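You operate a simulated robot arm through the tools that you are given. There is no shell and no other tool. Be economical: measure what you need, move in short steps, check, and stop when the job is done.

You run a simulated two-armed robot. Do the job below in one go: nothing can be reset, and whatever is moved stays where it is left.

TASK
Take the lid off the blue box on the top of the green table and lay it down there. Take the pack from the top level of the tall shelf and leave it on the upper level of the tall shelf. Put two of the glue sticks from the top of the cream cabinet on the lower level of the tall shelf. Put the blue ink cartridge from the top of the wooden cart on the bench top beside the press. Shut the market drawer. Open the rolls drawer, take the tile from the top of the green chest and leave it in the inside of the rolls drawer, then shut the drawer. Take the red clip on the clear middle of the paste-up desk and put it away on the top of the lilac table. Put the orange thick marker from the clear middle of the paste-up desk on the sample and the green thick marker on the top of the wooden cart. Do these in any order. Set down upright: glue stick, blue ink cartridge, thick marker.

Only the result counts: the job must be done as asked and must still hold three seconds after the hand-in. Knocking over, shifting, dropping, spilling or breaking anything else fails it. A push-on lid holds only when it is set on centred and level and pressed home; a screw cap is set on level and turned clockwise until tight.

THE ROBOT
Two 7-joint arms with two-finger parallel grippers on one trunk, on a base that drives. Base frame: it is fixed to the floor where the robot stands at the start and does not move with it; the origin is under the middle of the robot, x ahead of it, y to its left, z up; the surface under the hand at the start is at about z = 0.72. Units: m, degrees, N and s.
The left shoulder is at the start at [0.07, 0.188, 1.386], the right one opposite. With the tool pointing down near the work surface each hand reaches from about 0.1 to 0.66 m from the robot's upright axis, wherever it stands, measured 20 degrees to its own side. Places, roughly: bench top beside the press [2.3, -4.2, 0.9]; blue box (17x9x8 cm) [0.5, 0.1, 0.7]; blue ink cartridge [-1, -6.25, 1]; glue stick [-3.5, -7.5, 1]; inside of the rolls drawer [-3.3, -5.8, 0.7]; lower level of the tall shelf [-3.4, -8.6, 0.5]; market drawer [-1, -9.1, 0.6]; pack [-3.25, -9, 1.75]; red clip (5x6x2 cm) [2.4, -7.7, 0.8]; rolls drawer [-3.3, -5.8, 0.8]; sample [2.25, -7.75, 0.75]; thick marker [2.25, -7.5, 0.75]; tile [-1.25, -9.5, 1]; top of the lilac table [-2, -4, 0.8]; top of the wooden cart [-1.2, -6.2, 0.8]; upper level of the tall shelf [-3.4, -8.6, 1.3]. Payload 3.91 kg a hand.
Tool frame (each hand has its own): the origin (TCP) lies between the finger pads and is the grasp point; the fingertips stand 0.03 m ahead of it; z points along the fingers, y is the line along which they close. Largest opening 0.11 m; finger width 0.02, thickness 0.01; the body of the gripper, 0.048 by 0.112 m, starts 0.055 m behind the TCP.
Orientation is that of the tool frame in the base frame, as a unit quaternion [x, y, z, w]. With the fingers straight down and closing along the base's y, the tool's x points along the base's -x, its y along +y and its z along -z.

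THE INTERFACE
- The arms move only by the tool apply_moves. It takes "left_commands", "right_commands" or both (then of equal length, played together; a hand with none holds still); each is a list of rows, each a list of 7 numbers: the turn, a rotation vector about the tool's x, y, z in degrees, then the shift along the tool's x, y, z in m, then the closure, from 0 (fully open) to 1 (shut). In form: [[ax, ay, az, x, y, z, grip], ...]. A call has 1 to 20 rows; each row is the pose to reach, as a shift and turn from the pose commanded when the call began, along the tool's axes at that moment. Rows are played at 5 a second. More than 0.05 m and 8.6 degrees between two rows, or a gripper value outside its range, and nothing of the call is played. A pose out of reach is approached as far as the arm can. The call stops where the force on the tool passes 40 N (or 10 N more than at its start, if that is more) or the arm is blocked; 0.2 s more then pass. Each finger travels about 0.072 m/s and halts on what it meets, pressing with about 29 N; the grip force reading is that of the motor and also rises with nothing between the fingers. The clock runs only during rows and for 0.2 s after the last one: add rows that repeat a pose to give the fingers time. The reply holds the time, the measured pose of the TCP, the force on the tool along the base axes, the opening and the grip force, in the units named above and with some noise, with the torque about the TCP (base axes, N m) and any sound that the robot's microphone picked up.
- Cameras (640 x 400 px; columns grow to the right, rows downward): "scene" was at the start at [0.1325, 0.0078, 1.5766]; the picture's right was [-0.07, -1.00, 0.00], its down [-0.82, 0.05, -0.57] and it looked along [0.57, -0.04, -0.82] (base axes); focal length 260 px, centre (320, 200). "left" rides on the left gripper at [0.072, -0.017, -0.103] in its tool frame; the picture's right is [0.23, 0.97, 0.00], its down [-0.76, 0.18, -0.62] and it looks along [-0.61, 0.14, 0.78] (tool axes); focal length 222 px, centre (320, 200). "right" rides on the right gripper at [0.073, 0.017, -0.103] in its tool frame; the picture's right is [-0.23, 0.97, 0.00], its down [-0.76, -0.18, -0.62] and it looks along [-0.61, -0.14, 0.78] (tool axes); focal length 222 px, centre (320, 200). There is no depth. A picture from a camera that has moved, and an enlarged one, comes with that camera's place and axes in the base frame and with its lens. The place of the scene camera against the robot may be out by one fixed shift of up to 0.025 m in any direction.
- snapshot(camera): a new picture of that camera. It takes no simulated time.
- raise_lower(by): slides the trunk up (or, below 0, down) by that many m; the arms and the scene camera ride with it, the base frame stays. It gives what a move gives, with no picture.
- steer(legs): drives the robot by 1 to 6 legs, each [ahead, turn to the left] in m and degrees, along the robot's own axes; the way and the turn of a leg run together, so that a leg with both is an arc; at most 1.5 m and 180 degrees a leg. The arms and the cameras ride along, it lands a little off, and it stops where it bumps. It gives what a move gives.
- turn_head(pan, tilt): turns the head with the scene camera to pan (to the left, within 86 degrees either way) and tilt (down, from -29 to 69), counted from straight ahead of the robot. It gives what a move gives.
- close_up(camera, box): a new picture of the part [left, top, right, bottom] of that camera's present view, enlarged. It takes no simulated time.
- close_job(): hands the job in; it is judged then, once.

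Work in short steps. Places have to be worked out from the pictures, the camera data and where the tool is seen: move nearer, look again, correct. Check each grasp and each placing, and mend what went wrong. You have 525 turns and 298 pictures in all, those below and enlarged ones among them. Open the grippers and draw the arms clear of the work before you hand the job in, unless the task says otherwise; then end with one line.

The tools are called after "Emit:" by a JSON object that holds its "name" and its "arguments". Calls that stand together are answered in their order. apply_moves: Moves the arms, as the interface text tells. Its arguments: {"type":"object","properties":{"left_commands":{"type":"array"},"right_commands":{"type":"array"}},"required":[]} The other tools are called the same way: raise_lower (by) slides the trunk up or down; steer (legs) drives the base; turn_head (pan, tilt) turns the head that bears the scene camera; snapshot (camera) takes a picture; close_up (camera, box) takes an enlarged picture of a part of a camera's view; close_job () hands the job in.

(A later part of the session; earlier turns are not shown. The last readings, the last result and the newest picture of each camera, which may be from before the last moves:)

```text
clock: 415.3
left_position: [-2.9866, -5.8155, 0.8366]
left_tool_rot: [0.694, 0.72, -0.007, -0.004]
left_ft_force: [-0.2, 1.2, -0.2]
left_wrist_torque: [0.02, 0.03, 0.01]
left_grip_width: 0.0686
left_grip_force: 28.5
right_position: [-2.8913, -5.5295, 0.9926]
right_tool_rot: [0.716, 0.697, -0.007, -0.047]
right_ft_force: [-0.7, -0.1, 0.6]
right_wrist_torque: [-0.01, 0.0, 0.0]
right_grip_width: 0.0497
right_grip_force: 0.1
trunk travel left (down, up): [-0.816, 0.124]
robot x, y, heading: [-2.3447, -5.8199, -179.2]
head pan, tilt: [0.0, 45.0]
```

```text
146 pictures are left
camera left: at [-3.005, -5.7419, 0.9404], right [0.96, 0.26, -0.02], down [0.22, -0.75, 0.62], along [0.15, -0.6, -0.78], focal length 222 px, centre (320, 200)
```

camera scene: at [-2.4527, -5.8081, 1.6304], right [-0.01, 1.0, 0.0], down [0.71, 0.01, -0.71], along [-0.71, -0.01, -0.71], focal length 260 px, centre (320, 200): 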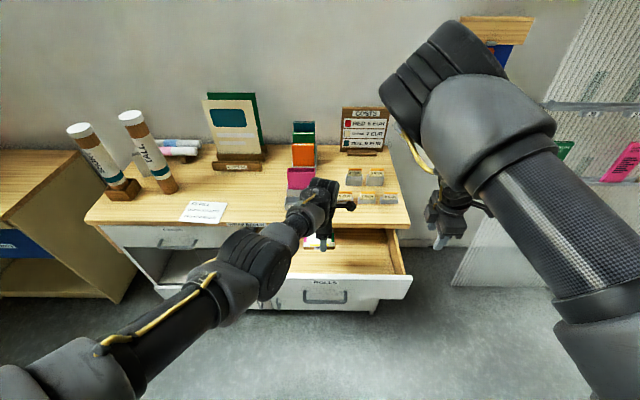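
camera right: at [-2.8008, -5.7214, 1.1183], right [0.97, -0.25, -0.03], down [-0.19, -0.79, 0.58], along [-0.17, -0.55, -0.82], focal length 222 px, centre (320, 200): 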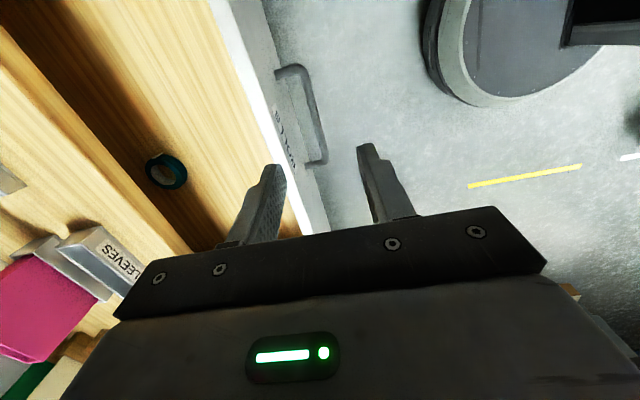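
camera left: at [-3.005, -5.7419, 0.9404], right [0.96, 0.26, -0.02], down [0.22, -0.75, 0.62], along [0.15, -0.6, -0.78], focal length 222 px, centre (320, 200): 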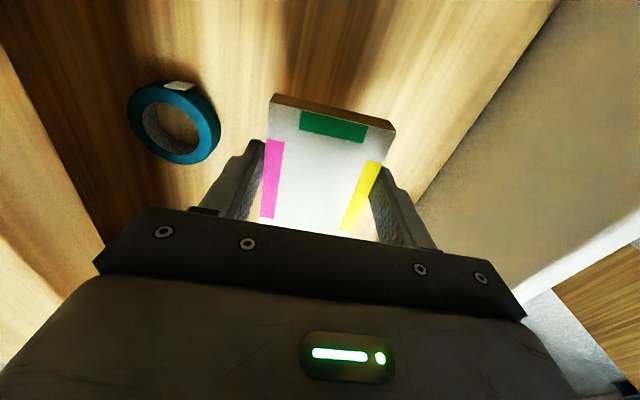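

Good clearance. I lower further with the trunk in small amounts, watching the force.

Emit:
{"name": "raise_lower", "arguments": {"by": -0.03}}

Emit:
{"name": "raise_lower", "arguments": {"by": -0.015}}

Emit:
{"name": "snapshot", "arguments": {"camera": "left"}}

```text
clock: 416.1
left_position: [-2.9863, -5.8145, 0.8071]
left_tool_rot: [0.694, 0.72, -0.007, -0.005]
left_ft_force: [0.4, 0.4, 0.2]
left_wrist_torque: [0.01, 0.03, 0.03]
left_grip_width: 0.069
left_grip_force: 29.4
right_position: [-2.8894, -5.5304, 0.963]
right_tool_rot: [0.716, 0.696, -0.007, -0.046]
right_ft_force: [-0.1, 0.9, -0.3]
right_wrist_torque: [-0.03, 0.03, -0.02]
right_grip_width: 0.0495
right_grip_force: 0.1
trunk travel left (down, up): [-0.786, 0.154]
robot x, y, heading: [-2.3492, -5.8185, -178.9]
head pan, tilt: [0.0, 45.0]
```

```text
clock: 416.7
left_position: [-2.9867, -5.8129, 0.7914]
left_tool_rot: [0.694, 0.72, -0.007, -0.004]
left_ft_force: [1.0, 0.2, -0.1]
left_wrist_torque: [0.01, 0.02, 0.04]
left_grip_width: 0.0689
left_grip_force: 28.2
right_position: [-2.8904, -5.5312, 0.9484]
right_tool_rot: [0.716, 0.696, -0.008, -0.046]
right_ft_force: [0.2, -0.8, -0.8]
right_wrist_torque: [-0.03, 0.03, 0.0]
right_grip_width: 0.0494
right_grip_force: 0.1
trunk travel left (down, up): [-0.771, 0.169]
robot x, y, heading: [-2.3459, -5.8171, -179.3]
head pan, tilt: [0.0, 45.0]
```

```text
145 pictures are left
camera left: at [-3.0046, -5.742, 0.8954], right [0.96, 0.26, -0.02], down [0.22, -0.75, 0.62], along [0.15, -0.6, -0.78], focal length 222 px, centre (320, 200)
```

left: 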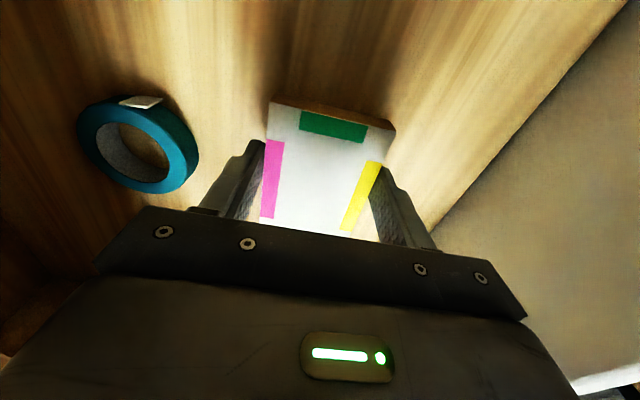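

The floor is about z 0.75, so the tile is nearly down. I use 2 mm arm steps to contact.

Emit:
{"name": "apply_moves", "arguments": {"left_commands": [[0, 0, 0, 0, 0, 0.003, 1], [0, 0, 0, 0, 0, 0.006, 1], [0, 0, 0, 0, 0, 0.009, 1], [0, 0, 0, 0, 0, 0.012, 1]]}}

```text
clock: 417.7
left_position: [-2.9844, -5.8132, 0.7863]
left_tool_rot: [0.694, 0.72, -0.006, -0.004]
left_ft_force: [0.5, 0.3, -0.4]
left_wrist_torque: [0.01, -0.03, -0.02]
left_grip_width: 0.0687
left_grip_force: 29.2
left hand out of reach, approached as far as the arm can: row 3, 4
right_position: [-2.8909, -5.5303, 0.9496]
right_tool_rot: [0.715, 0.697, -0.007, -0.047]
right_ft_force: [-0.9, 0.9, 0.3]
right_wrist_torque: [-0.04, 0.01, 0.01]
right_grip_width: 0.0494
right_grip_force: 0.1
trunk travel left (down, up): [-0.771, 0.169]
robot x, y, heading: [-2.3426, -5.8192, -179.1]
head pan, tilt: [0.0, 45.0]
```

Emit:
{"name": "raise_lower", "arguments": {"by": -0.01}}

Emit:
{"name": "raise_lower", "arguments": {"by": -0.008}}

```text
clock: 418.3
left_position: [-2.9848, -5.8137, 0.7755]
left_tool_rot: [0.694, 0.72, -0.006, -0.004]
left_ft_force: [-0.6, 0.6, -0.8]
left_wrist_torque: [0.03, 0.0, 0.01]
left_grip_width: 0.0692
left_grip_force: 28.9
right_position: [-2.8906, -5.5295, 0.9367]
right_tool_rot: [0.716, 0.697, -0.007, -0.047]
right_ft_force: [0.0, 0.5, -0.4]
right_wrist_torque: [0.01, 0.0, 0.0]
right_grip_width: 0.0495
right_grip_force: 0.2
trunk travel left (down, up): [-0.761, 0.179]
robot x, y, heading: [-2.3441, -5.819, -179.2]
head pan, tilt: [0.0, 45.0]
```

```text
clock: 418.8
left_position: [-2.9843, -5.813, 0.7727]
left_tool_rot: [0.694, 0.72, -0.009, -0.008]
left_ft_force: [-0.9, -2.5, 28.7]
left_wrist_torque: [-0.23, -1.15, -0.17]
left_grip_width: 0.0691
left_grip_force: 28.7
right_position: [-2.8875, -5.5305, 0.9318]
right_tool_rot: [0.716, 0.697, -0.008, -0.047]
right_ft_force: [0.1, 0.0, -1.0]
right_wrist_torque: [0.0, 0.02, 0.0]
right_grip_width: 0.0496
right_grip_force: 0.0
trunk travel left (down, up): [-0.753, 0.187]
robot x, y, heading: [-2.3458, -5.8231, -179.1]
head pan, tilt: [0.0, 45.0]
```

Contact. I ease up 3 mm and open, then rise by trunk.

Emit:
{"name": "apply_moves", "arguments": {"left_commands": [[0, 0, 0, 0, 0, -0.003, 1], [0, 0, 0, 0, 0, -0.003, 0.8], [0, 0, 0, 0, 0, -0.003, 0.5], [0, 0, 0, 0, 0, -0.003, 0.25], [0, 0, 0, 0, 0, -0.003, 0.2], [0, 0, 0, 0, 0, -0.003, 0.2]]}}

Emit:
{"name": "raise_lower", "arguments": {"by": 0.15}}

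Emit:
{"name": "snapshot", "arguments": {"camera": "left"}}

```text
clock: 420.2
left_position: [-2.982, -5.8125, 0.7718]
left_tool_rot: [0.694, 0.72, -0.008, -0.005]
left_ft_force: [0.1, 2.3, 26.0]
left_wrist_torque: [0.24, -1.33, 0.12]
left_grip_width: 0.088
left_grip_force: 0.2
right_position: [-2.8881, -5.5312, 0.9305]
right_tool_rot: [0.716, 0.696, -0.008, -0.047]
right_ft_force: [0.1, -0.5, 0.2]
right_wrist_torque: [-0.01, 0.01, 0.01]
right_grip_width: 0.0495
right_grip_force: 0.1
trunk travel left (down, up): [-0.753, 0.187]
robot x, y, heading: [-2.3427, -5.8219, -179.1]
head pan, tilt: [0.0, 45.0]
```

```text
clock: 422.0
left_position: [-2.9836, -5.814, 0.9216]
left_tool_rot: [0.694, 0.72, -0.007, -0.004]
left_ft_force: [0.3, -0.3, 0.2]
left_wrist_torque: [0.0, 0.01, 0.02]
left_grip_width: 0.088
left_grip_force: 0.1
right_position: [-2.8905, -5.5305, 1.0795]
right_tool_rot: [0.716, 0.696, -0.007, -0.046]
right_ft_force: [0.6, -0.2, -0.1]
right_wrist_torque: [0.02, -0.02, 0.0]
right_grip_width: 0.0493
right_grip_force: 0.0
trunk travel left (down, up): [-0.903, 0.037]
robot x, y, heading: [-2.3457, -5.8218, -179.2]
head pan, tilt: [0.0, 45.0]
```

```text
144 pictures are left
camera left: at [-3.0018, -5.742, 1.0245], right [0.96, 0.26, -0.02], down [0.22, -0.75, 0.62], along [0.15, -0.6, -0.78], focal length 222 px, centre (320, 200)
```

left: 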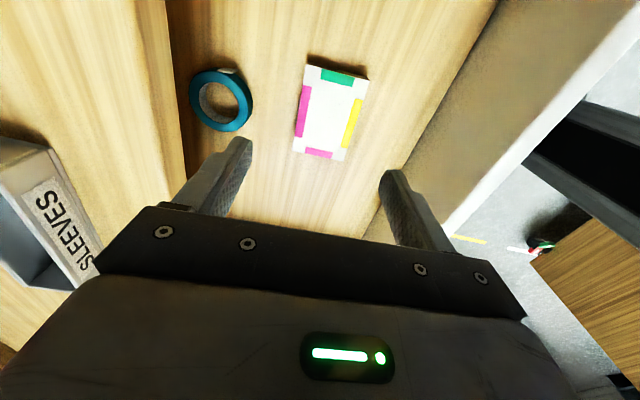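

The tile lies flat in the drawer. Now I close it: back off, close the left hand and pitch it forward 50°.

Emit:
{"name": "steer", "arguments": {"legs": [[-0.33, 0]]}}

Emit:
{"name": "apply_moves", "arguments": {"left_commands": [[8.3, 0, 0, 0, 0, 0, 0.5], [16.6, 0, 0, 0, 0, 0, 0.8], [25, 0, 0, 0, 0, 0, 1], [33.3, 0, 0, 0, 0, 0, 1], [41.6, 0, 0, 0, 0, 0, 1], [50, 0, 0, 0, 0, 0, 1]]}}

Emit:
{"name": "snapshot", "arguments": {"camera": "scene"}}

```text
clock: 424.2
left_position: [-2.6546, -5.8099, 0.9196]
left_tool_rot: [0.694, 0.72, -0.006, -0.004]
left_ft_force: [0.8, 0.5, 0.2]
left_wrist_torque: [0.0, -0.02, 0.0]
left_grip_width: 0.0878
left_grip_force: 0.0
right_position: [-2.5615, -5.5254, 1.0783]
right_tool_rot: [0.715, 0.697, -0.007, -0.045]
right_ft_force: [-0.1, -0.2, 0.5]
right_wrist_torque: [0.0, 0.0, -0.02]
right_grip_width: 0.0495
right_grip_force: 0.0
trunk travel left (down, up): [-0.903, 0.037]
robot x, y, heading: [-2.0108, -5.8159, -179.2]
head pan, tilt: [0.0, 45.0]
```

```text
clock: 425.6
left_position: [-2.7119, -5.9188, 0.9463]
left_tool_rot: [0.611, 0.642, -0.383, -0.259]
left_ft_force: [-0.1, 0.5, 1.0]
left_wrist_torque: [0.01, 0.03, -0.01]
left_grip_width: 0.0
left_grip_force: 29.3
right_position: [-2.5602, -5.5263, 1.0799]
right_tool_rot: [0.716, 0.697, -0.008, -0.046]
right_ft_force: [-0.7, -1.0, 0.2]
right_wrist_torque: [0.03, 0.01, 0.02]
right_grip_width: 0.0494
right_grip_force: 0.1
trunk travel left (down, up): [-0.903, 0.037]
robot x, y, heading: [-2.013, -5.8101, -178.9]
head pan, tilt: [0.0, 45.0]
stopped in row 6 (left hand): the arm was blocked; the commanded pose is now the measured one
```

```text
143 pictures are left
camera scene: at [-2.1352, -5.8047, 1.5973], right [-0.02, 1.0, 0.0], down [0.71, 0.01, -0.71], along [-0.71, -0.01, -0.71], focal length 260 px, centre (320, 200)
```

scene: 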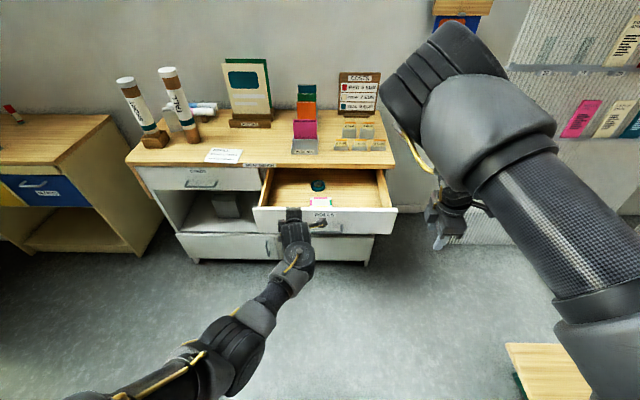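

The hand is pitched well. I lower the trunk 0.19 m so the tips face the drawer panel, then drive forward to push.

Emit:
{"name": "raise_lower", "arguments": {"by": -0.19}}

Emit:
{"name": "steer", "arguments": {"legs": [[0.2, 0]]}}

Emit:
{"name": "snapshot", "arguments": {"camera": "scene"}}

```text
clock: 427.6
left_position: [-2.7103, -5.92, 0.7564]
left_tool_rot: [0.611, 0.642, -0.383, -0.258]
left_ft_force: [0.3, 0.6, 1.2]
left_wrist_torque: [0.0, -0.01, 0.0]
left_grip_width: 0.0
left_grip_force: 28.9
right_position: [-2.5593, -5.526, 0.8905]
right_tool_rot: [0.715, 0.697, -0.007, -0.048]
right_ft_force: [-0.6, 0.3, 0.3]
right_wrist_torque: [0.01, -0.01, 0.0]
right_grip_width: 0.0491
right_grip_force: 0.1
trunk travel left (down, up): [-0.713, 0.227]
robot x, y, heading: [-2.0133, -5.8163, -179.0]
head pan, tilt: [0.0, 45.0]
```

```text
clock: 429.2
left_position: [-2.9053, -5.9205, 0.754]
left_tool_rot: [0.613, 0.641, -0.383, -0.258]
left_ft_force: [0.3, -0.2, 0.2]
left_wrist_torque: [-0.01, 0.04, -0.03]
left_grip_width: 0.0003
left_grip_force: 28.5
right_position: [-2.7548, -5.5277, 0.8897]
right_tool_rot: [0.716, 0.696, -0.008, -0.046]
right_ft_force: [0.3, 0.2, 0.0]
right_wrist_torque: [-0.02, -0.02, -0.04]
right_grip_width: 0.0496
right_grip_force: 0.0
trunk travel left (down, up): [-0.713, 0.227]
robot x, y, heading: [-2.2055, -5.818, -179.4]
head pan, tilt: [0.0, 45.0]
```

```text
142 pictures are left
camera scene: at [-2.3311, -5.807, 1.4072], right [-0.01, 1.0, 0.0], down [0.71, 0.01, -0.71], along [-0.71, -0.01, -0.71], focal length 260 px, centre (320, 200)
```

scene: 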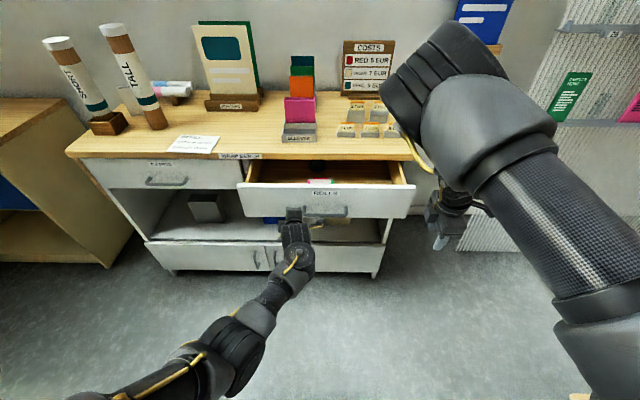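

The drawer is closing. I continue 0.18 m.

Emit:
{"name": "steer", "arguments": {"legs": [[0.13, 0]]}}

Emit:
{"name": "steer", "arguments": {"legs": [[0.05, 0]]}}

Emit:
{"name": "snapshot", "arguments": {"camera": "scene"}}

```text
clock: 430.5
left_position: [-3.0348, -5.9221, 0.754]
left_tool_rot: [0.613, 0.64, -0.383, -0.259]
left_ft_force: [0.4, -0.7, -0.4]
left_wrist_torque: [0.03, 0.01, 0.04]
left_grip_width: 0.0
left_grip_force: 29.0
right_position: [-2.8842, -5.5276, 0.8893]
right_tool_rot: [0.717, 0.695, -0.006, -0.046]
right_ft_force: [-0.2, -0.1, -0.2]
right_wrist_torque: [0.04, -0.04, 0.01]
right_grip_width: 0.0497
right_grip_force: 0.2
trunk travel left (down, up): [-0.713, 0.227]
robot x, y, heading: [-2.3412, -5.8199, -179.4]
head pan, tilt: [0.0, 45.0]
```

```text
clock: 431.4
left_position: [-3.0566, -5.9228, 0.7584]
left_tool_rot: [0.613, 0.644, -0.381, -0.256]
left_ft_force: [41.4, 3.7, 18.6]
left_wrist_torque: [0.12, 0.14, -0.25]
left_grip_width: 0.0
left_grip_force: 28.8
right_position: [-2.9076, -5.5288, 0.8916]
right_tool_rot: [0.717, 0.695, -0.01, -0.048]
right_ft_force: [-0.7, -0.2, 0.0]
right_wrist_torque: [0.0, 0.04, -0.02]
right_grip_width: 0.0494
right_grip_force: 0.1
trunk travel left (down, up): [-0.713, 0.227]
robot x, y, heading: [-2.3668, -5.821, -179.4]
head pan, tilt: [0.0, 45.0]
stopped in leg 1: the force on the tool passed its limit at 229 N (the readings are from after the stop); the commanded pose is now the measured one
```

```text
141 pictures are left
camera scene: at [-2.4801, -5.8075, 1.4082], right [-0.01, 1.0, 0.0], down [0.7, 0.01, -0.71], along [-0.71, -0.01, -0.7], focal length 260 px, centre (320, 200)
```

scene: 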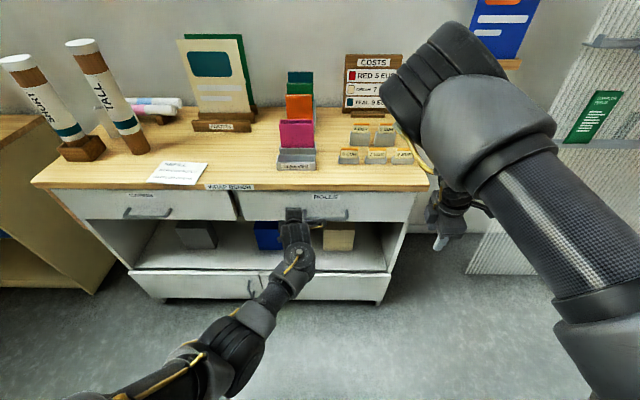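

Fully shut (a firm stop). I back off and verify.

Emit:
{"name": "steer", "arguments": {"legs": [[-0.4, 0]]}}

Emit:
{"name": "raise_lower", "arguments": {"by": 0.22}}

Emit:
{"name": "close_up", "arguments": {"camera": "scene", "box": [120, 60, 440, 270]}}

```text
clock: 433.9
left_position: [-2.6712, -5.92, 0.7529]
left_tool_rot: [0.613, 0.645, -0.379, -0.253]
left_ft_force: [0.2, 0.6, 0.7]
left_wrist_torque: [0.04, 0.0, -0.01]
left_grip_width: 0.0
left_grip_force: 29.0
right_position: [-2.5241, -5.5263, 0.8877]
right_tool_rot: [0.716, 0.697, -0.007, -0.046]
right_ft_force: [-0.3, 0.4, -0.2]
right_wrist_torque: [0.01, 0.02, -0.01]
right_grip_width: 0.0494
right_grip_force: 0.0
trunk travel left (down, up): [-0.713, 0.227]
robot x, y, heading: [-1.9793, -5.8156, -179.1]
head pan, tilt: [0.0, 45.0]
```

```text
clock: 436.2
left_position: [-2.6716, -5.9213, 0.971]
left_tool_rot: [0.613, 0.646, -0.38, -0.252]
left_ft_force: [0.5, 0.2, 0.2]
left_wrist_torque: [0.02, 0.02, 0.04]
left_grip_width: 0.0002
left_grip_force: 29.0
right_position: [-2.5241, -5.5255, 1.1084]
right_tool_rot: [0.716, 0.697, -0.007, -0.047]
right_ft_force: [0.6, 0.5, -0.5]
right_wrist_torque: [0.04, -0.05, -0.01]
right_grip_width: 0.0494
right_grip_force: 0.2
trunk travel left (down, up): [-0.933, 0.007]
robot x, y, heading: [-1.9745, -5.8143, -179.1]
head pan, tilt: [0.0, 45.0]
```

```text
1.90 times, centred on (280, 165) of scene
camera zoom: at [-2.0992, -5.804, 1.6272], right [-0.01, 1.0, 0.0], down [0.71, 0.01, -0.71], along [-0.71, -0.01, -0.71], focal length 496 px, centre (396, 267)
```

zoom: 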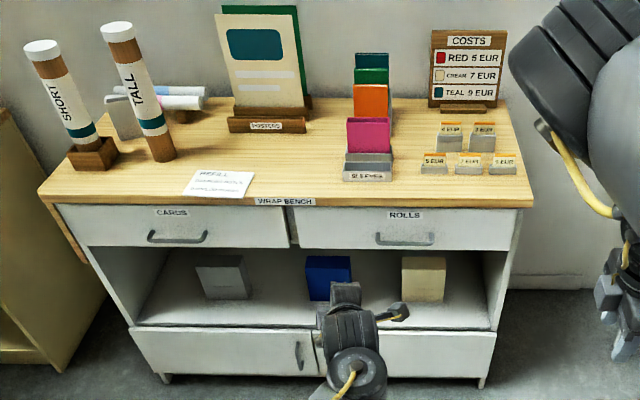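

The ROLLS drawer is shut and everything on the cabinet stands. I restore the left hand to pointing down, closing along y.

Emit:
{"name": "apply_moves", "arguments": {"left_commands": [[-2.56, 3.86, 6.57, 0, 0, 0, 0.8], [-5.1, 7.7, 13.1, 0, 0, 0, 0.6], [-7.7, 11.6, 19.7, 0, 0, 0, 0.4], [-10.2, 15.4, 26.3, 0, 0, 0, 0.4], [-12.8, 19.3, 32.8, 0, 0, 0, 0.4], [-15.4, 23.2, 39.4, 0, 0, 0, 0.4], [-17.9, 27, 46, 0, 0, 0, 0.4], [-20.5, 30.9, 52.6, 0, 0, 0, 0.4], [-23, 34.7, 59.1, 0, 0, 0, 0.4], [-25.6, 38.6, 65.7, 0, 0, 0, 0.4], [-28.2, 42.5, 72.3, 0, 0, 0, 0.4], [-30.7, 46.3, 78.8, 0, 0, 0, 0.4], [-33.3, 50.2, 85.4, 0, 0, 0, 0.4]]}}

Emit:
{"name": "steer", "arguments": {"legs": [[0, 70], [1.3, 0], [0, -70]]}}

Emit:
{"name": "turn_head", "arguments": {"pan": 15, "tilt": 30}}

Emit:
{"name": "snapshot", "arguments": {"camera": "scene"}}

```text
clock: 439.0
left_position: [-2.6664, -5.9211, 0.9747]
left_tool_rot: [1.0, -0.001, 0.0, -0.001]
left_ft_force: [-0.3, -0.8, -0.3]
left_wrist_torque: [0.0, 0.02, -0.05]
left_grip_width: 0.0661
left_grip_force: 0.0
left hand out of reach, approached as far as the arm can: row 13
right_position: [-2.5242, -5.5254, 1.1075]
right_tool_rot: [0.717, 0.696, -0.008, -0.045]
right_ft_force: [0.8, -0.7, -0.3]
right_wrist_torque: [0.02, -0.01, 0.0]
right_grip_width: 0.0495
right_grip_force: 0.1
trunk travel left (down, up): [-0.933, 0.007]
robot x, y, heading: [-1.9775, -5.8119, -179.4]
head pan, tilt: [0.0, 45.0]
```

```text
clock: 451.5
left_position: [-3.1358, -7.1184, 0.9748]
left_tool_rot: [1.0, -0.016, 0.0, -0.001]
left_ft_force: [0.6, -0.1, 0.4]
left_wrist_torque: [0.02, -0.01, 0.0]
left_grip_width: 0.0661
left_grip_force: 0.0
right_position: [-2.9834, -6.7261, 1.1096]
right_tool_rot: [0.726, 0.686, -0.006, -0.046]
right_ft_force: [0.1, 0.2, 0.3]
right_wrist_torque: [0.02, -0.02, 0.0]
right_grip_width: 0.0498
right_grip_force: 0.0
trunk travel left (down, up): [-0.933, 0.007]
robot x, y, heading: [-2.4447, -7.0333, 179.2]
head pan, tilt: [0.0, 45.0]
```

```text
clock: 452.3
left_position: [-3.1353, -7.1167, 0.9759]
left_tool_rot: [1.0, -0.016, -0.001, -0.001]
left_ft_force: [0.8, 0.5, 0.5]
left_wrist_torque: [0.01, 0.01, 0.0]
left_grip_width: 0.0659
left_grip_force: 0.0
right_position: [-2.9828, -6.726, 1.1093]
right_tool_rot: [0.726, 0.686, -0.006, -0.046]
right_ft_force: [-0.7, -0.1, -0.3]
right_wrist_torque: [0.01, 0.03, -0.02]
right_grip_width: 0.0494
right_grip_force: 0.1
trunk travel left (down, up): [-0.933, 0.007]
robot x, y, heading: [-2.4457, -7.0311, 179.0]
head pan, tilt: [15.0, 30.0]
```

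```text
139 pictures are left
camera scene: at [-2.5735, -7.0397, 1.6498], right [-0.24, 0.97, 0.0], down [0.49, 0.12, -0.87], along [-0.84, -0.21, -0.5], focal length 260 px, centre (320, 200)
```

scene: 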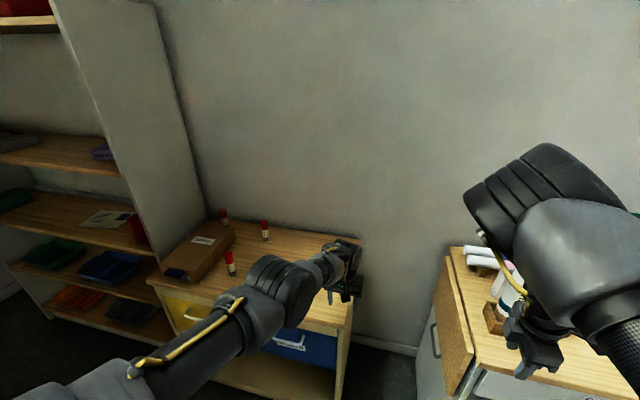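

Three glue sticks with red caps stand on the cream cabinet. I zoom in.

Emit:
{"name": "close_up", "arguments": {"camera": "scene", "box": [140, 190, 380, 340]}}

Emit:
{"name": "snapshot", "arguments": {"camera": "left"}}

```text
2.67 times, centred on (260, 265) of scene
camera zoom: at [-2.5735, -7.0397, 1.6498], right [-0.24, 0.97, 0.0], down [0.49, 0.12, -0.87], along [-0.84, -0.21, -0.5], focal length 694 px, centre (480, 27)
```

zoom: 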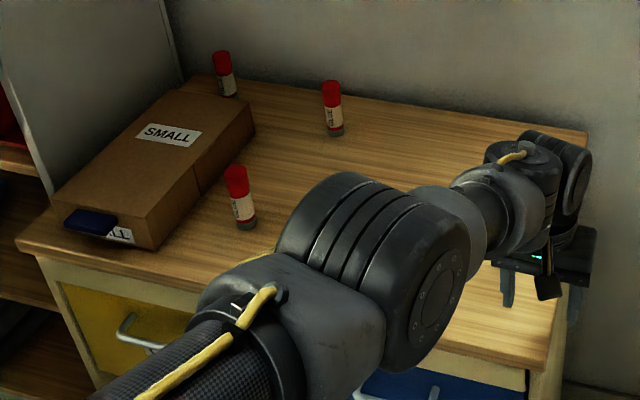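

```text
137 pictures are left
camera left: at [-3.0632, -7.1029, 1.0791], right [0.2, -0.98, 0.0], down [-0.77, -0.15, 0.62], along [-0.61, -0.12, -0.78], focal length 222 px, centre (320, 200)
```

left: 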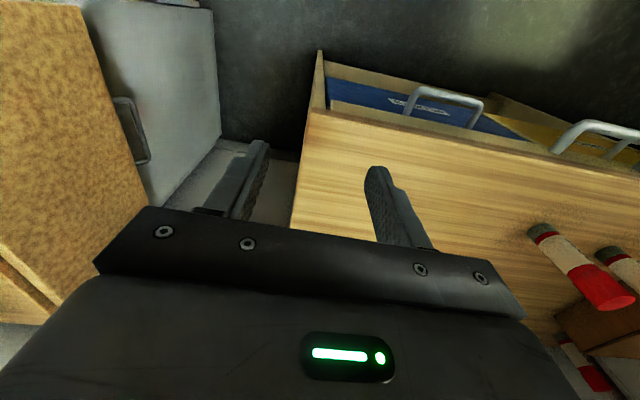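

I count four sticks; the two nearest the front are at about [−3.21, −7.42] and [−3.235, −7.56] on a top at z≈0.88. I'll take them with the right hand pointing level, so they can go between the shelf levels. First I back off and fold the left arm.

Emit:
{"name": "steer", "arguments": {"legs": [[-0.35, 0]]}}

Emit:
{"name": "apply_moves", "arguments": {"left_commands": [[0, 0, 0, 0.04, 0.01, 0, 0.4], [0, 0, 0, 0.08, 0.02, 0.01, 0.4], [0, 0, 0, 0.12, 0.04, 0.02, 0.4], [0, 0, 0, 0.16, 0.06, 0.03, 0.4], [0, 0, 0, 0.2, 0.08, 0.04, 0.4], [0, 0, 0, 0.24, 0.1, 0.05, 0.4]], "right_commands": [[0, 0, -8, 0, 0, 0, 0.4], [0, 0, -16, 0, 0, 0, 0.4], [0, 0, -24, 0, 0, 0, 0.4], [0, 0, -32, 0, 0, 0, 0.4], [0, 0, -40, 0, 0, 0, 0.4], [0, 0, -48, 0, 0, 0, 0.4]]}}

Emit:
{"name": "apply_moves", "arguments": {"right_commands": [[0, 0, -8.5, 0, 0, 0, 0.4], [0, 0, -17, 0, 0, 0, 0.4], [0, 0, -25.5, 0, 0, 0, 0.4], [0, 0, -34, 0, 0, 0, 0.4], [0, 0, -42, 0, 0, 0, 0.4], [0, 0, -45, 0, 0, 0, 0.4]]}}

```text
clock: 454.5
left_position: [-2.7907, -7.121, 0.9745]
left_tool_rot: [1.0, -0.018, 0.001, 0.0]
left_ft_force: [-0.4, -0.3, -0.3]
left_wrist_torque: [0.0, 0.0, -0.02]
left_grip_width: 0.0659
left_grip_force: 0.0
right_position: [-2.6372, -6.7304, 1.1083]
right_tool_rot: [0.727, 0.685, -0.006, -0.045]
right_ft_force: [0.1, -0.2, 0.0]
right_wrist_torque: [0.02, 0.0, 0.02]
right_grip_width: 0.0495
right_grip_force: 0.1
trunk travel left (down, up): [-0.933, 0.007]
robot x, y, heading: [-2.0996, -7.034, 179.1]
head pan, tilt: [15.0, 30.0]
```

```text
clock: 455.9
left_position: [-2.704, -7.1577, 0.9632]
left_tool_rot: [1.0, -0.013, -0.004, 0.002]
left_ft_force: [0.4, 0.4, -0.5]
left_wrist_torque: [0.01, 0.0, 0.0]
left_grip_width: 0.066
left_grip_force: 0.0
left hand out of reach, approached as far as the arm can: row 3, 4, 5, 6
right_position: [-2.6349, -6.7308, 1.1105]
right_tool_rot: [0.384, 0.922, 0.014, -0.047]
right_ft_force: [0.2, 0.8, -0.7]
right_wrist_torque: [0.02, 0.01, -0.02]
right_grip_width: 0.066
right_grip_force: 0.1
trunk travel left (down, up): [-0.933, 0.007]
robot x, y, heading: [-2.0991, -7.034, 179.1]
head pan, tilt: [15.0, 30.0]
```

```text
clock: 457.3
left_position: [-2.7036, -7.1584, 0.961]
left_tool_rot: [1.0, -0.013, 0.0, 0.003]
left_ft_force: [-0.4, -0.4, -0.1]
left_wrist_torque: [0.02, -0.02, -0.01]
left_grip_width: 0.0662
left_grip_force: 0.1
right_position: [-2.6361, -6.7292, 1.1092]
right_tool_rot: [0.003, 0.999, 0.03, -0.037]
right_ft_force: [0.7, -0.1, -0.9]
right_wrist_torque: [-0.02, -0.01, 0.0]
right_grip_width: 0.0662
right_grip_force: 0.1
trunk travel left (down, up): [-0.933, 0.007]
robot x, y, heading: [-2.098, -7.0406, 179.1]
head pan, tilt: [15.0, 30.0]
```

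The left arm won't fold straight back, so I try back, outward and down together.

Emit:
{"name": "apply_moves", "arguments": {"left_commands": [[0, 0, 0, 0.02, 0.025, 0.03, 0.4], [0, 0, 0, 0.04, 0.05, 0.06, 0.4], [0, 0, 0, 0.07, 0.075, 0.085, 0.4], [0, 0, 0, 0.1, 0.1, 0.105, 0.4], [0, 0, 0, 0.13, 0.125, 0.125, 0.4], [0, 0, 0, 0.16, 0.15, 0.14, 0.4], [0, 0, 0, 0.19, 0.17, 0.14, 0.4]]}}

Emit:
{"name": "snapshot", "arguments": {"camera": "scene"}}

```text
clock: 458.9
left_position: [-2.5176, -7.3153, 0.8245]
left_tool_rot: [1.0, -0.019, 0.0, -0.003]
left_ft_force: [0.1, 0.2, -0.6]
left_wrist_torque: [0.01, 0.02, 0.03]
left_grip_width: 0.0659
left_grip_force: 0.0
right_position: [-2.6346, -6.7313, 1.1108]
right_tool_rot: [0.004, 0.999, 0.03, -0.038]
right_ft_force: [-0.3, -0.4, 0.4]
right_wrist_torque: [0.06, 0.01, -0.04]
right_grip_width: 0.0659
right_grip_force: 0.0
trunk travel left (down, up): [-0.933, 0.007]
robot x, y, heading: [-2.0973, -7.0353, 179.1]
head pan, tilt: [15.0, 30.0]
```

```text
136 pictures are left
camera scene: at [-2.2251, -7.0478, 1.6501], right [-0.24, 0.97, 0.0], down [0.48, 0.12, -0.87], along [-0.84, -0.21, -0.5], focal length 260 px, centre (320, 200)
```

scene: 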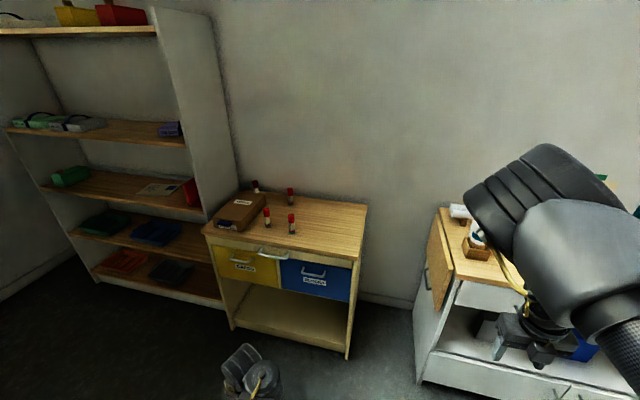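

The left arm is folded and the view is clear. I zoom on the glue sticks.

Emit:
{"name": "close_up", "arguments": {"camera": "scene", "box": [190, 160, 390, 310]}}

Emit:
{"name": "close_up", "arguments": {"camera": "scene", "box": [0, 0, 250, 310]}}

```text
2.67 times, centred on (290, 235) of scene
camera zoom: at [-2.2251, -7.0478, 1.6501], right [-0.24, 0.97, 0.0], down [0.48, 0.12, -0.87], along [-0.84, -0.21, -0.5], focal length 694 px, centre (400, 107)
```

zoom: 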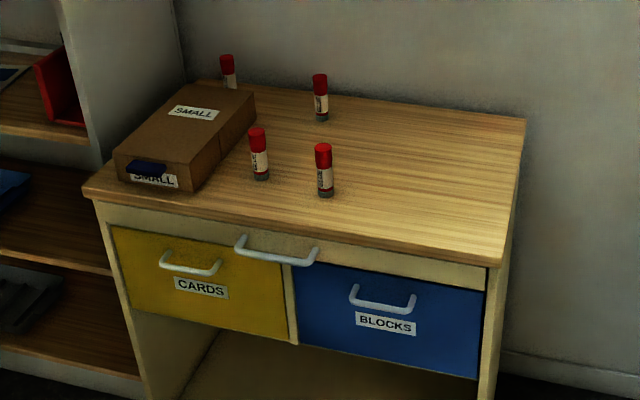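

```text
1.29 times, centred on (125, 155) of scene
camera zoom: at [-2.2251, -7.0478, 1.6501], right [-0.24, 0.97, 0.0], down [0.48, 0.12, -0.87], along [-0.84, -0.21, -0.5], focal length 336 px, centre (572, 258)
```

zoom: 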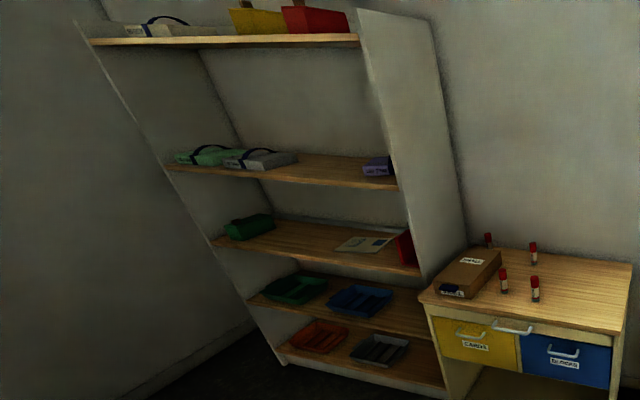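

Now I pitch the right hand to point forward, nearly level with the camera on top.

Emit:
{"name": "apply_moves", "arguments": {"right_commands": [[0, 8, 0, 0.01, 0, 0, 0.3], [0, 16, 0, 0.02, 0, 0, 0.3], [0, 24, 0, 0.03, 0, 0, 0.3], [0, 32, 0, 0.04, 0, 0, 0.3], [0, 40, 0, 0.05, 0, 0, 0.3], [0, 48, 0, 0.06, 0, 0, 0.3], [0, 56, 0, 0.07, 0, 0, 0.3], [0, 64, 0, 0.08, 0, 0, 0.3], [0, 72, 0, 0.09, 0, 0, 0.3], [0, 78, 0, 0.1, 0, 0, 0.3]]}}

Emit:
{"name": "snapshot", "arguments": {"camera": "right"}}

Emit:
{"name": "snapshot", "arguments": {"camera": "scene"}}

```text
clock: 461.1
left_position: [-2.5204, -7.3143, 0.8231]
left_tool_rot: [1.0, -0.018, 0.0, 0.0]
left_ft_force: [0.1, 0.0, -0.5]
left_wrist_torque: [-0.06, 0.0, -0.03]
left_grip_width: 0.0658
left_grip_force: 0.1
right_position: [-2.7248, -6.7245, 1.1168]
right_tool_rot: [-0.017, 0.752, 0.026, -0.658]
right_ft_force: [1.0, -0.2, 1.0]
right_wrist_torque: [0.01, -0.11, -0.05]
right_grip_width: 0.077
right_grip_force: 0.2
right hand out of reach, approached as far as the arm can: row 7, 8, 9, 10
trunk travel left (down, up): [-0.933, 0.007]
robot x, y, heading: [-2.1003, -7.0376, 178.8]
head pan, tilt: [15.0, 30.0]
```

```text
133 pictures are left
camera right: at [-2.6322, -6.7125, 1.204], right [0.04, 0.99, -0.16], down [0.72, -0.14, -0.68], along [-0.7, -0.09, -0.71], focal length 222 px, centre (320, 200)
```

right: 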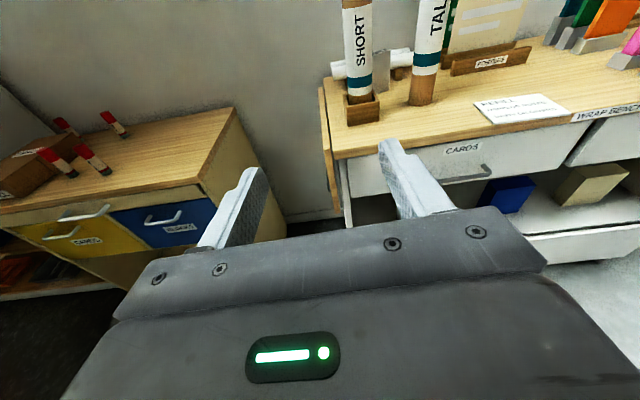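

```text
132 pictures are left
camera scene: at [-2.2296, -7.0415, 1.6498], right [-0.24, 0.97, 0.0], down [0.49, 0.12, -0.87], along [-0.84, -0.21, -0.5], focal length 260 px, centre (320, 200)
```

scene: 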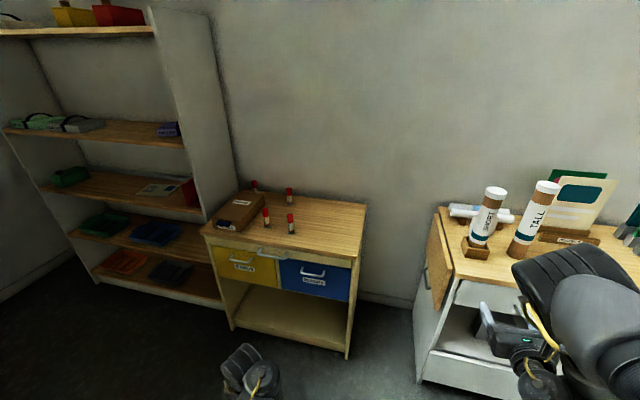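

The right hand points level now. The sticks check out from this camera too: F ≈[−3.205, −7.415], A ≈[−3.225, −7.556]. I tilt it 10° down, fix the roll, and drive so the hand lines up with stick A.

Emit:
{"name": "apply_moves", "arguments": {"right_commands": [[0, -5, -1.7, 0, 0, 0, 0.3], [0, -10, -3.5, 0, 0, 0, 0.3]]}}

Emit:
{"name": "steer", "arguments": {"legs": [[0, 90], [0.83, 0], [0, -90]]}}

Emit:
{"name": "raise_lower", "arguments": {"by": -0.17}}

Emit:
{"name": "snapshot", "arguments": {"camera": "right"}}

```text
clock: 461.7
left_position: [-2.5195, -7.3151, 0.8238]
left_tool_rot: [1.0, -0.019, -0.001, 0.0]
left_ft_force: [-0.4, -0.4, 0.3]
left_wrist_torque: [0.02, -0.02, -0.01]
left_grip_width: 0.0662
left_grip_force: 0.1
right_position: [-2.6993, -6.7181, 1.1259]
right_tool_rot: [-0.03, 0.794, 0.041, -0.606]
right_ft_force: [0.0, 0.0, 0.0]
right_wrist_torque: [-0.02, 0.01, 0.01]
right_grip_width: 0.0772
right_grip_force: 0.0
right hand out of reach, approached as far as the arm can: row 1, 2
trunk travel left (down, up): [-0.933, 0.007]
robot x, y, heading: [-2.0959, -7.0351, 179.1]
head pan, tilt: [15.0, 30.0]
```

```text
clock: 473.8
left_position: [-2.5585, -8.1319, 0.8235]
left_tool_rot: [0.999, -0.033, -0.001, -0.001]
left_ft_force: [-0.5, -0.3, -0.6]
left_wrist_torque: [0.0, -0.05, -0.01]
left_grip_width: 0.0659
left_grip_force: 0.0
right_position: [-2.7224, -7.5295, 1.1249]
right_tool_rot: [-0.02, 0.794, 0.048, -0.606]
right_ft_force: [-0.1, 0.3, -0.4]
right_wrist_torque: [-0.02, 0.01, 0.02]
right_grip_width: 0.0771
right_grip_force: 0.0
trunk travel left (down, up): [-0.933, 0.007]
robot x, y, heading: [-2.1296, -7.8649, 177.2]
head pan, tilt: [15.0, 30.0]
```

```text
clock: 475.7
left_position: [-2.5585, -8.132, 0.6538]
left_tool_rot: [0.999, -0.033, 0.001, -0.001]
left_ft_force: [0.1, 0.4, -0.1]
left_wrist_torque: [-0.01, -0.01, 0.01]
left_grip_width: 0.0656
left_grip_force: 0.1
right_position: [-2.7221, -7.53, 0.9548]
right_tool_rot: [-0.019, 0.794, 0.049, -0.606]
right_ft_force: [0.5, -0.7, 1.2]
right_wrist_torque: [0.02, -0.01, 0.02]
right_grip_width: 0.077
right_grip_force: 0.1
trunk travel left (down, up): [-0.763, 0.177]
robot x, y, heading: [-2.1335, -7.8653, 177.3]
head pan, tilt: [15.0, 30.0]
```

```text
131 pictures are left
camera right: at [-2.641, -7.5248, 1.0535], right [0.09, 0.99, -0.12], down [0.8, -0.14, -0.59], along [-0.6, -0.04, -0.8], focal length 222 px, centre (320, 200)
```

right: 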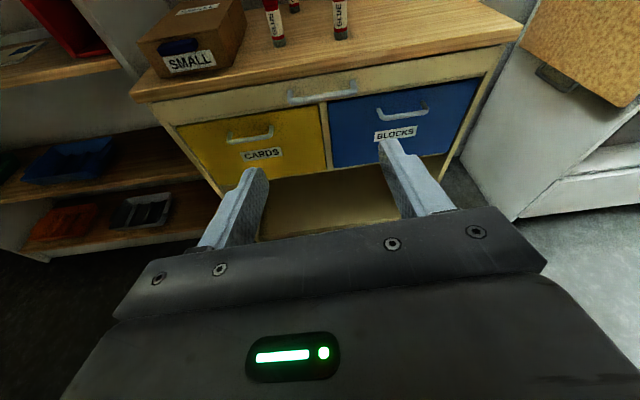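

The sticks refine to A ≈[−3.235, −7.587] and F ≈[−3.21, −7.448], with the cabinet top ≈0.868. I level the roll and align the hand in y and z with stick A.

Emit:
{"name": "apply_moves", "arguments": {"right_commands": [[1, 0, 2, -0.008, -0.015, 0.002, 0.3], [2, 0, 4, -0.017, -0.03, 0.004, 0.3], [3.2, 0, 5.8, -0.025, -0.045, 0.005, 0.3], [3.2, 0, 5.8, -0.033, -0.061, 0.007, 0.3], [3.2, 0, 5.8, -0.033, -0.061, 0.007, 0.3]]}}

Emit:
{"name": "snapshot", "arguments": {"camera": "right"}}

```text
clock: 476.9
left_position: [-2.5584, -8.131, 0.6532]
left_tool_rot: [0.999, -0.032, 0.0, -0.001]
left_ft_force: [0.5, -0.3, 0.1]
left_wrist_torque: [0.02, 0.01, 0.0]
left_grip_width: 0.066
left_grip_force: 0.1
right_position: [-2.7085, -7.5827, 0.9172]
right_tool_rot: [0.003, 0.794, -0.006, -0.608]
right_ft_force: [0.0, 0.1, 0.7]
right_wrist_torque: [-0.02, 0.0, 0.05]
right_grip_width: 0.0771
right_grip_force: 0.1
right hand out of reach, approached as far as the arm can: row 2, 3, 4, 5
trunk travel left (down, up): [-0.763, 0.177]
robot x, y, heading: [-2.1314, -7.8664, 177.3]
head pan, tilt: [15.0, 30.0]
```

```text
130 pictures are left
camera right: at [-2.6293, -7.5635, 1.0149], right [0.06, 0.97, -0.23], down [0.8, -0.18, -0.57], along [-0.6, -0.15, -0.79], focal length 222 px, centre (320, 200)
```

right: 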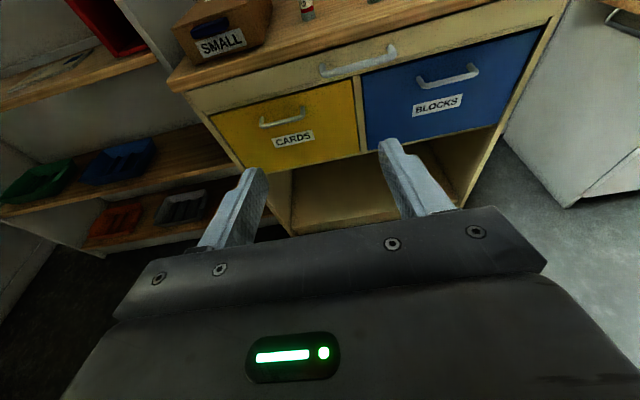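

Aligned well. I drive forward 0.3 m and look again.

Emit:
{"name": "steer", "arguments": {"legs": [[0.3, 2]]}}

Emit:
{"name": "snapshot", "arguments": {"camera": "right"}}

Emit:
{"name": "turn_head", "arguments": {"pan": -10, "tilt": 40}}

Emit:
{"name": "snapshot", "arguments": {"camera": "scene"}}

```text
clock: 479.0
left_position: [-2.8587, -8.1368, 0.6529]
left_tool_rot: [1.0, -0.013, 0.001, -0.001]
left_ft_force: [0.0, -0.8, -0.1]
left_wrist_torque: [-0.01, 0.0, 0.0]
left_grip_width: 0.0657
left_grip_force: 0.1
right_position: [-3.0315, -7.5958, 0.918]
right_tool_rot: [-0.012, 0.794, -0.017, -0.607]
right_ft_force: [0.3, -0.1, 1.2]
right_wrist_torque: [0.01, 0.02, -0.05]
right_grip_width: 0.0772
right_grip_force: 0.1
trunk travel left (down, up): [-0.763, 0.177]
robot x, y, heading: [-2.4423, -7.8517, 179.5]
head pan, tilt: [15.0, 30.0]
```

```text
129 pictures are left
camera right: at [-2.951, -7.5733, 1.0151], right [0.02, 0.97, -0.23], down [0.81, -0.15, -0.57], along [-0.59, -0.17, -0.79], focal length 222 px, centre (320, 200)
```

right: 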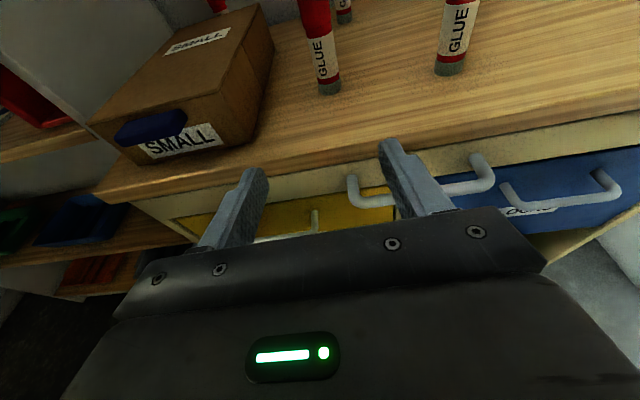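

```text
clock: 479.9
left_position: [-2.8589, -8.1383, 0.6527]
left_tool_rot: [1.0, -0.015, 0.001, -0.001]
left_ft_force: [0.2, 0.0, -0.5]
left_wrist_torque: [0.0, -0.03, 0.0]
left_grip_width: 0.0662
left_grip_force: 0.0
right_position: [-3.0298, -7.5963, 0.9181]
right_tool_rot: [-0.012, 0.794, -0.016, -0.608]
right_ft_force: [-0.1, -0.2, -0.7]
right_wrist_torque: [0.04, 0.03, 0.0]
right_grip_width: 0.077
right_grip_force: 0.0
trunk travel left (down, up): [-0.763, 0.177]
robot x, y, heading: [-2.4373, -7.8534, 179.4]
head pan, tilt: [-10.0, 40.0]
```

```text
128 pictures are left
camera scene: at [-2.5648, -7.8272, 1.4646], right [0.18, 0.98, 0.0], down [0.63, -0.12, -0.77], along [-0.75, 0.14, -0.64], focal length 260 px, centre (320, 200)
```

scene: 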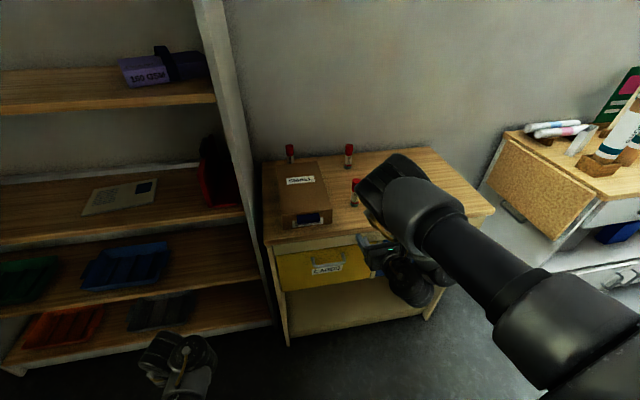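

A is at ≈[−3.239, −7.590]. Before the last 20 cm, I pull the left hand further back so it stays clear of the shelf.

Emit:
{"name": "apply_moves", "arguments": {"left_commands": [[0, 0, 0, 0.03, 0, 0.01, 0.4], [0, 0, 0, 0.06, 0, 0.02, 0.4], [0, 0, 0, 0.09, 0, 0.03, 0.4], [0, 0, 0, 0.12, 0, 0.03, 0.4]]}}

Emit:
{"name": "steer", "arguments": {"legs": [[0.15, 0]]}}

Emit:
{"name": "snapshot", "arguments": {"camera": "right"}}

```text
clock: 480.9
left_position: [-2.742, -8.1381, 0.6252]
left_tool_rot: [1.0, -0.014, -0.001, -0.001]
left_ft_force: [0.5, -0.2, -0.2]
left_wrist_torque: [-0.02, 0.01, 0.0]
left_grip_width: 0.066
left_grip_force: 0.1
right_position: [-3.0312, -7.595, 0.9195]
right_tool_rot: [-0.012, 0.794, -0.016, -0.608]
right_ft_force: [0.0, 0.2, 0.2]
right_wrist_torque: [-0.04, 0.06, 0.02]
right_grip_width: 0.0771
right_grip_force: 0.0
trunk travel left (down, up): [-0.763, 0.177]
robot x, y, heading: [-2.4414, -7.8532, 179.4]
head pan, tilt: [-10.0, 40.0]
```

```text
clock: 482.3
left_position: [-2.8962, -8.138, 0.6244]
left_tool_rot: [1.0, -0.011, -0.001, -0.002]
left_ft_force: [-0.6, 0.2, 0.2]
left_wrist_torque: [-0.02, 0.01, 0.04]
left_grip_width: 0.066
left_grip_force: 0.0
right_position: [-3.1865, -7.5965, 0.9184]
right_tool_rot: [-0.014, 0.794, -0.018, -0.607]
right_ft_force: [0.4, -0.8, -0.6]
right_wrist_torque: [0.01, 0.02, 0.03]
right_grip_width: 0.0771
right_grip_force: 0.1
trunk travel left (down, up): [-0.763, 0.177]
robot x, y, heading: [-2.5955, -7.8564, 179.5]
head pan, tilt: [-10.0, 40.0]
```

```text
127 pictures are left
camera right: at [-3.1069, -7.5741, 1.0152], right [0.02, 0.97, -0.23], down [0.81, -0.15, -0.57], along [-0.59, -0.18, -0.79], focal length 222 px, centre (320, 200)
```

right: 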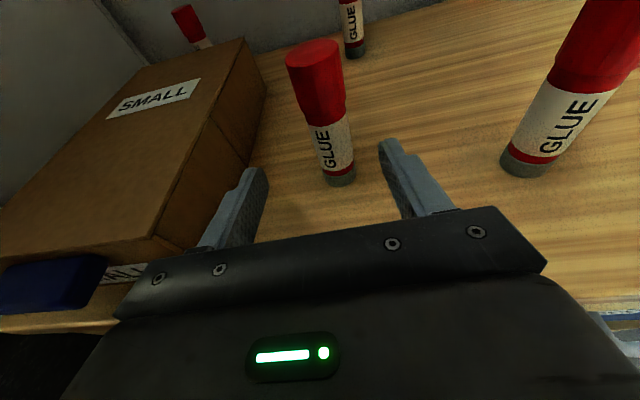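

The stick is right between the finger lines. I move in 5 cm and close.

Emit:
{"name": "apply_moves", "arguments": {"right_commands": [[0, 0, 0, 0.0045, 0.004, 0.017, 0.3], [0, 0, 0, 0.009, 0.008, 0.034, 0.3], [0, 0, 0, 0.0135, 0.008, 0.05, 0.3], [0, 0, 0, 0.0135, 0.008, 0.05, 0.5], [0, 0, 0, 0.0135, 0.008, 0.05, 0.8], [0, 0, 0, 0.0135, 0.008, 0.05, 1], [0, 0, 0, 0.0135, 0.008, 0.05, 1]]}}

Emit:
{"name": "snapshot", "arguments": {"camera": "right"}}

```text
clock: 483.9
left_position: [-2.8962, -8.1386, 0.6247]
left_tool_rot: [1.0, -0.011, 0.001, -0.001]
left_ft_force: [0.0, 0.0, -0.3]
left_wrist_torque: [0.01, 0.0, 0.01]
left_grip_width: 0.066
left_grip_force: 0.0
right_position: [-3.197, -7.5764, 0.9271]
right_tool_rot: [-0.013, 0.795, -0.017, -0.607]
right_ft_force: [-0.4, 0.2, 0.3]
right_wrist_torque: [0.05, 0.01, 0.02]
right_grip_width: 0.0
right_grip_force: 28.7
right hand out of reach, approached as far as the arm can: row 1, 2, 3, 4, 5, 6, 7
trunk travel left (down, up): [-0.763, 0.177]
robot x, y, heading: [-2.5964, -7.857, 179.5]
head pan, tilt: [-10.0, 40.0]
```

```text
126 pictures are left
camera right: at [-3.1176, -7.5547, 1.0248], right [0.02, 0.97, -0.23], down [0.81, -0.15, -0.57], along [-0.59, -0.18, -0.79], focal length 222 px, centre (320, 200)
```

right: 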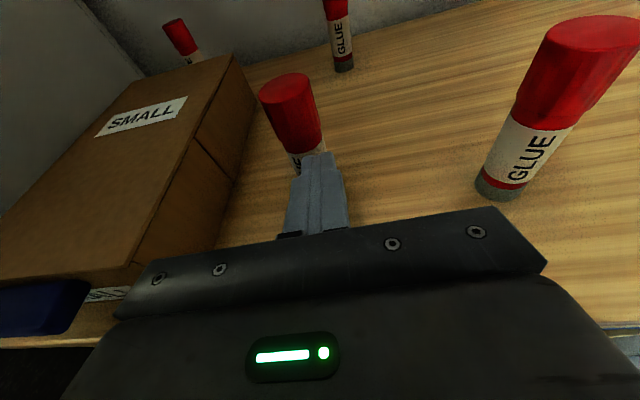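

The arm was at its limit and closed short of the stick, which is untouched. I reopen, shift back to y≈−7.59, and use the base for the last 5 cm.

Emit:
{"name": "apply_moves", "arguments": {"right_commands": [[0, 0, 0, 0, 0, 0, 0.6], [0, 0, 0, 0, 0, 0, 0.3], [0, 0, 0, -0.008, -0.008, -0.008, 0.3], [0, 0, 0, -0.01, -0.016, -0.01, 0.3]]}}

Emit:
{"name": "snapshot", "arguments": {"camera": "right"}}

```text
clock: 484.9
left_position: [-2.8961, -8.1371, 0.6241]
left_tool_rot: [1.0, -0.011, 0.001, -0.001]
left_ft_force: [0.0, 0.6, -0.6]
left_wrist_torque: [-0.03, 0.02, -0.02]
left_grip_width: 0.0659
left_grip_force: 0.1
right_position: [-3.1837, -7.5935, 0.9212]
right_tool_rot: [-0.014, 0.794, -0.019, -0.607]
right_ft_force: [0.4, -0.1, -0.1]
right_wrist_torque: [0.03, 0.01, -0.02]
right_grip_width: 0.0772
right_grip_force: 0.0
trunk travel left (down, up): [-0.763, 0.177]
robot x, y, heading: [-2.5965, -7.8525, 179.6]
head pan, tilt: [-10.0, 40.0]
```

```text
125 pictures are left
camera right: at [-3.1039, -7.5712, 1.0179], right [0.02, 0.97, -0.23], down [0.81, -0.15, -0.57], along [-0.59, -0.18, -0.79], focal length 222 px, centre (320, 200)
```

right: 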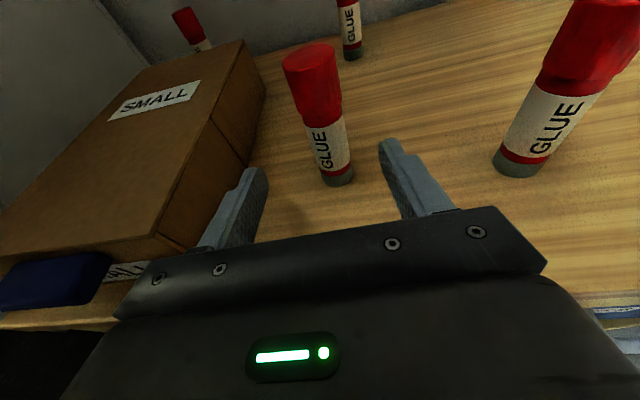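

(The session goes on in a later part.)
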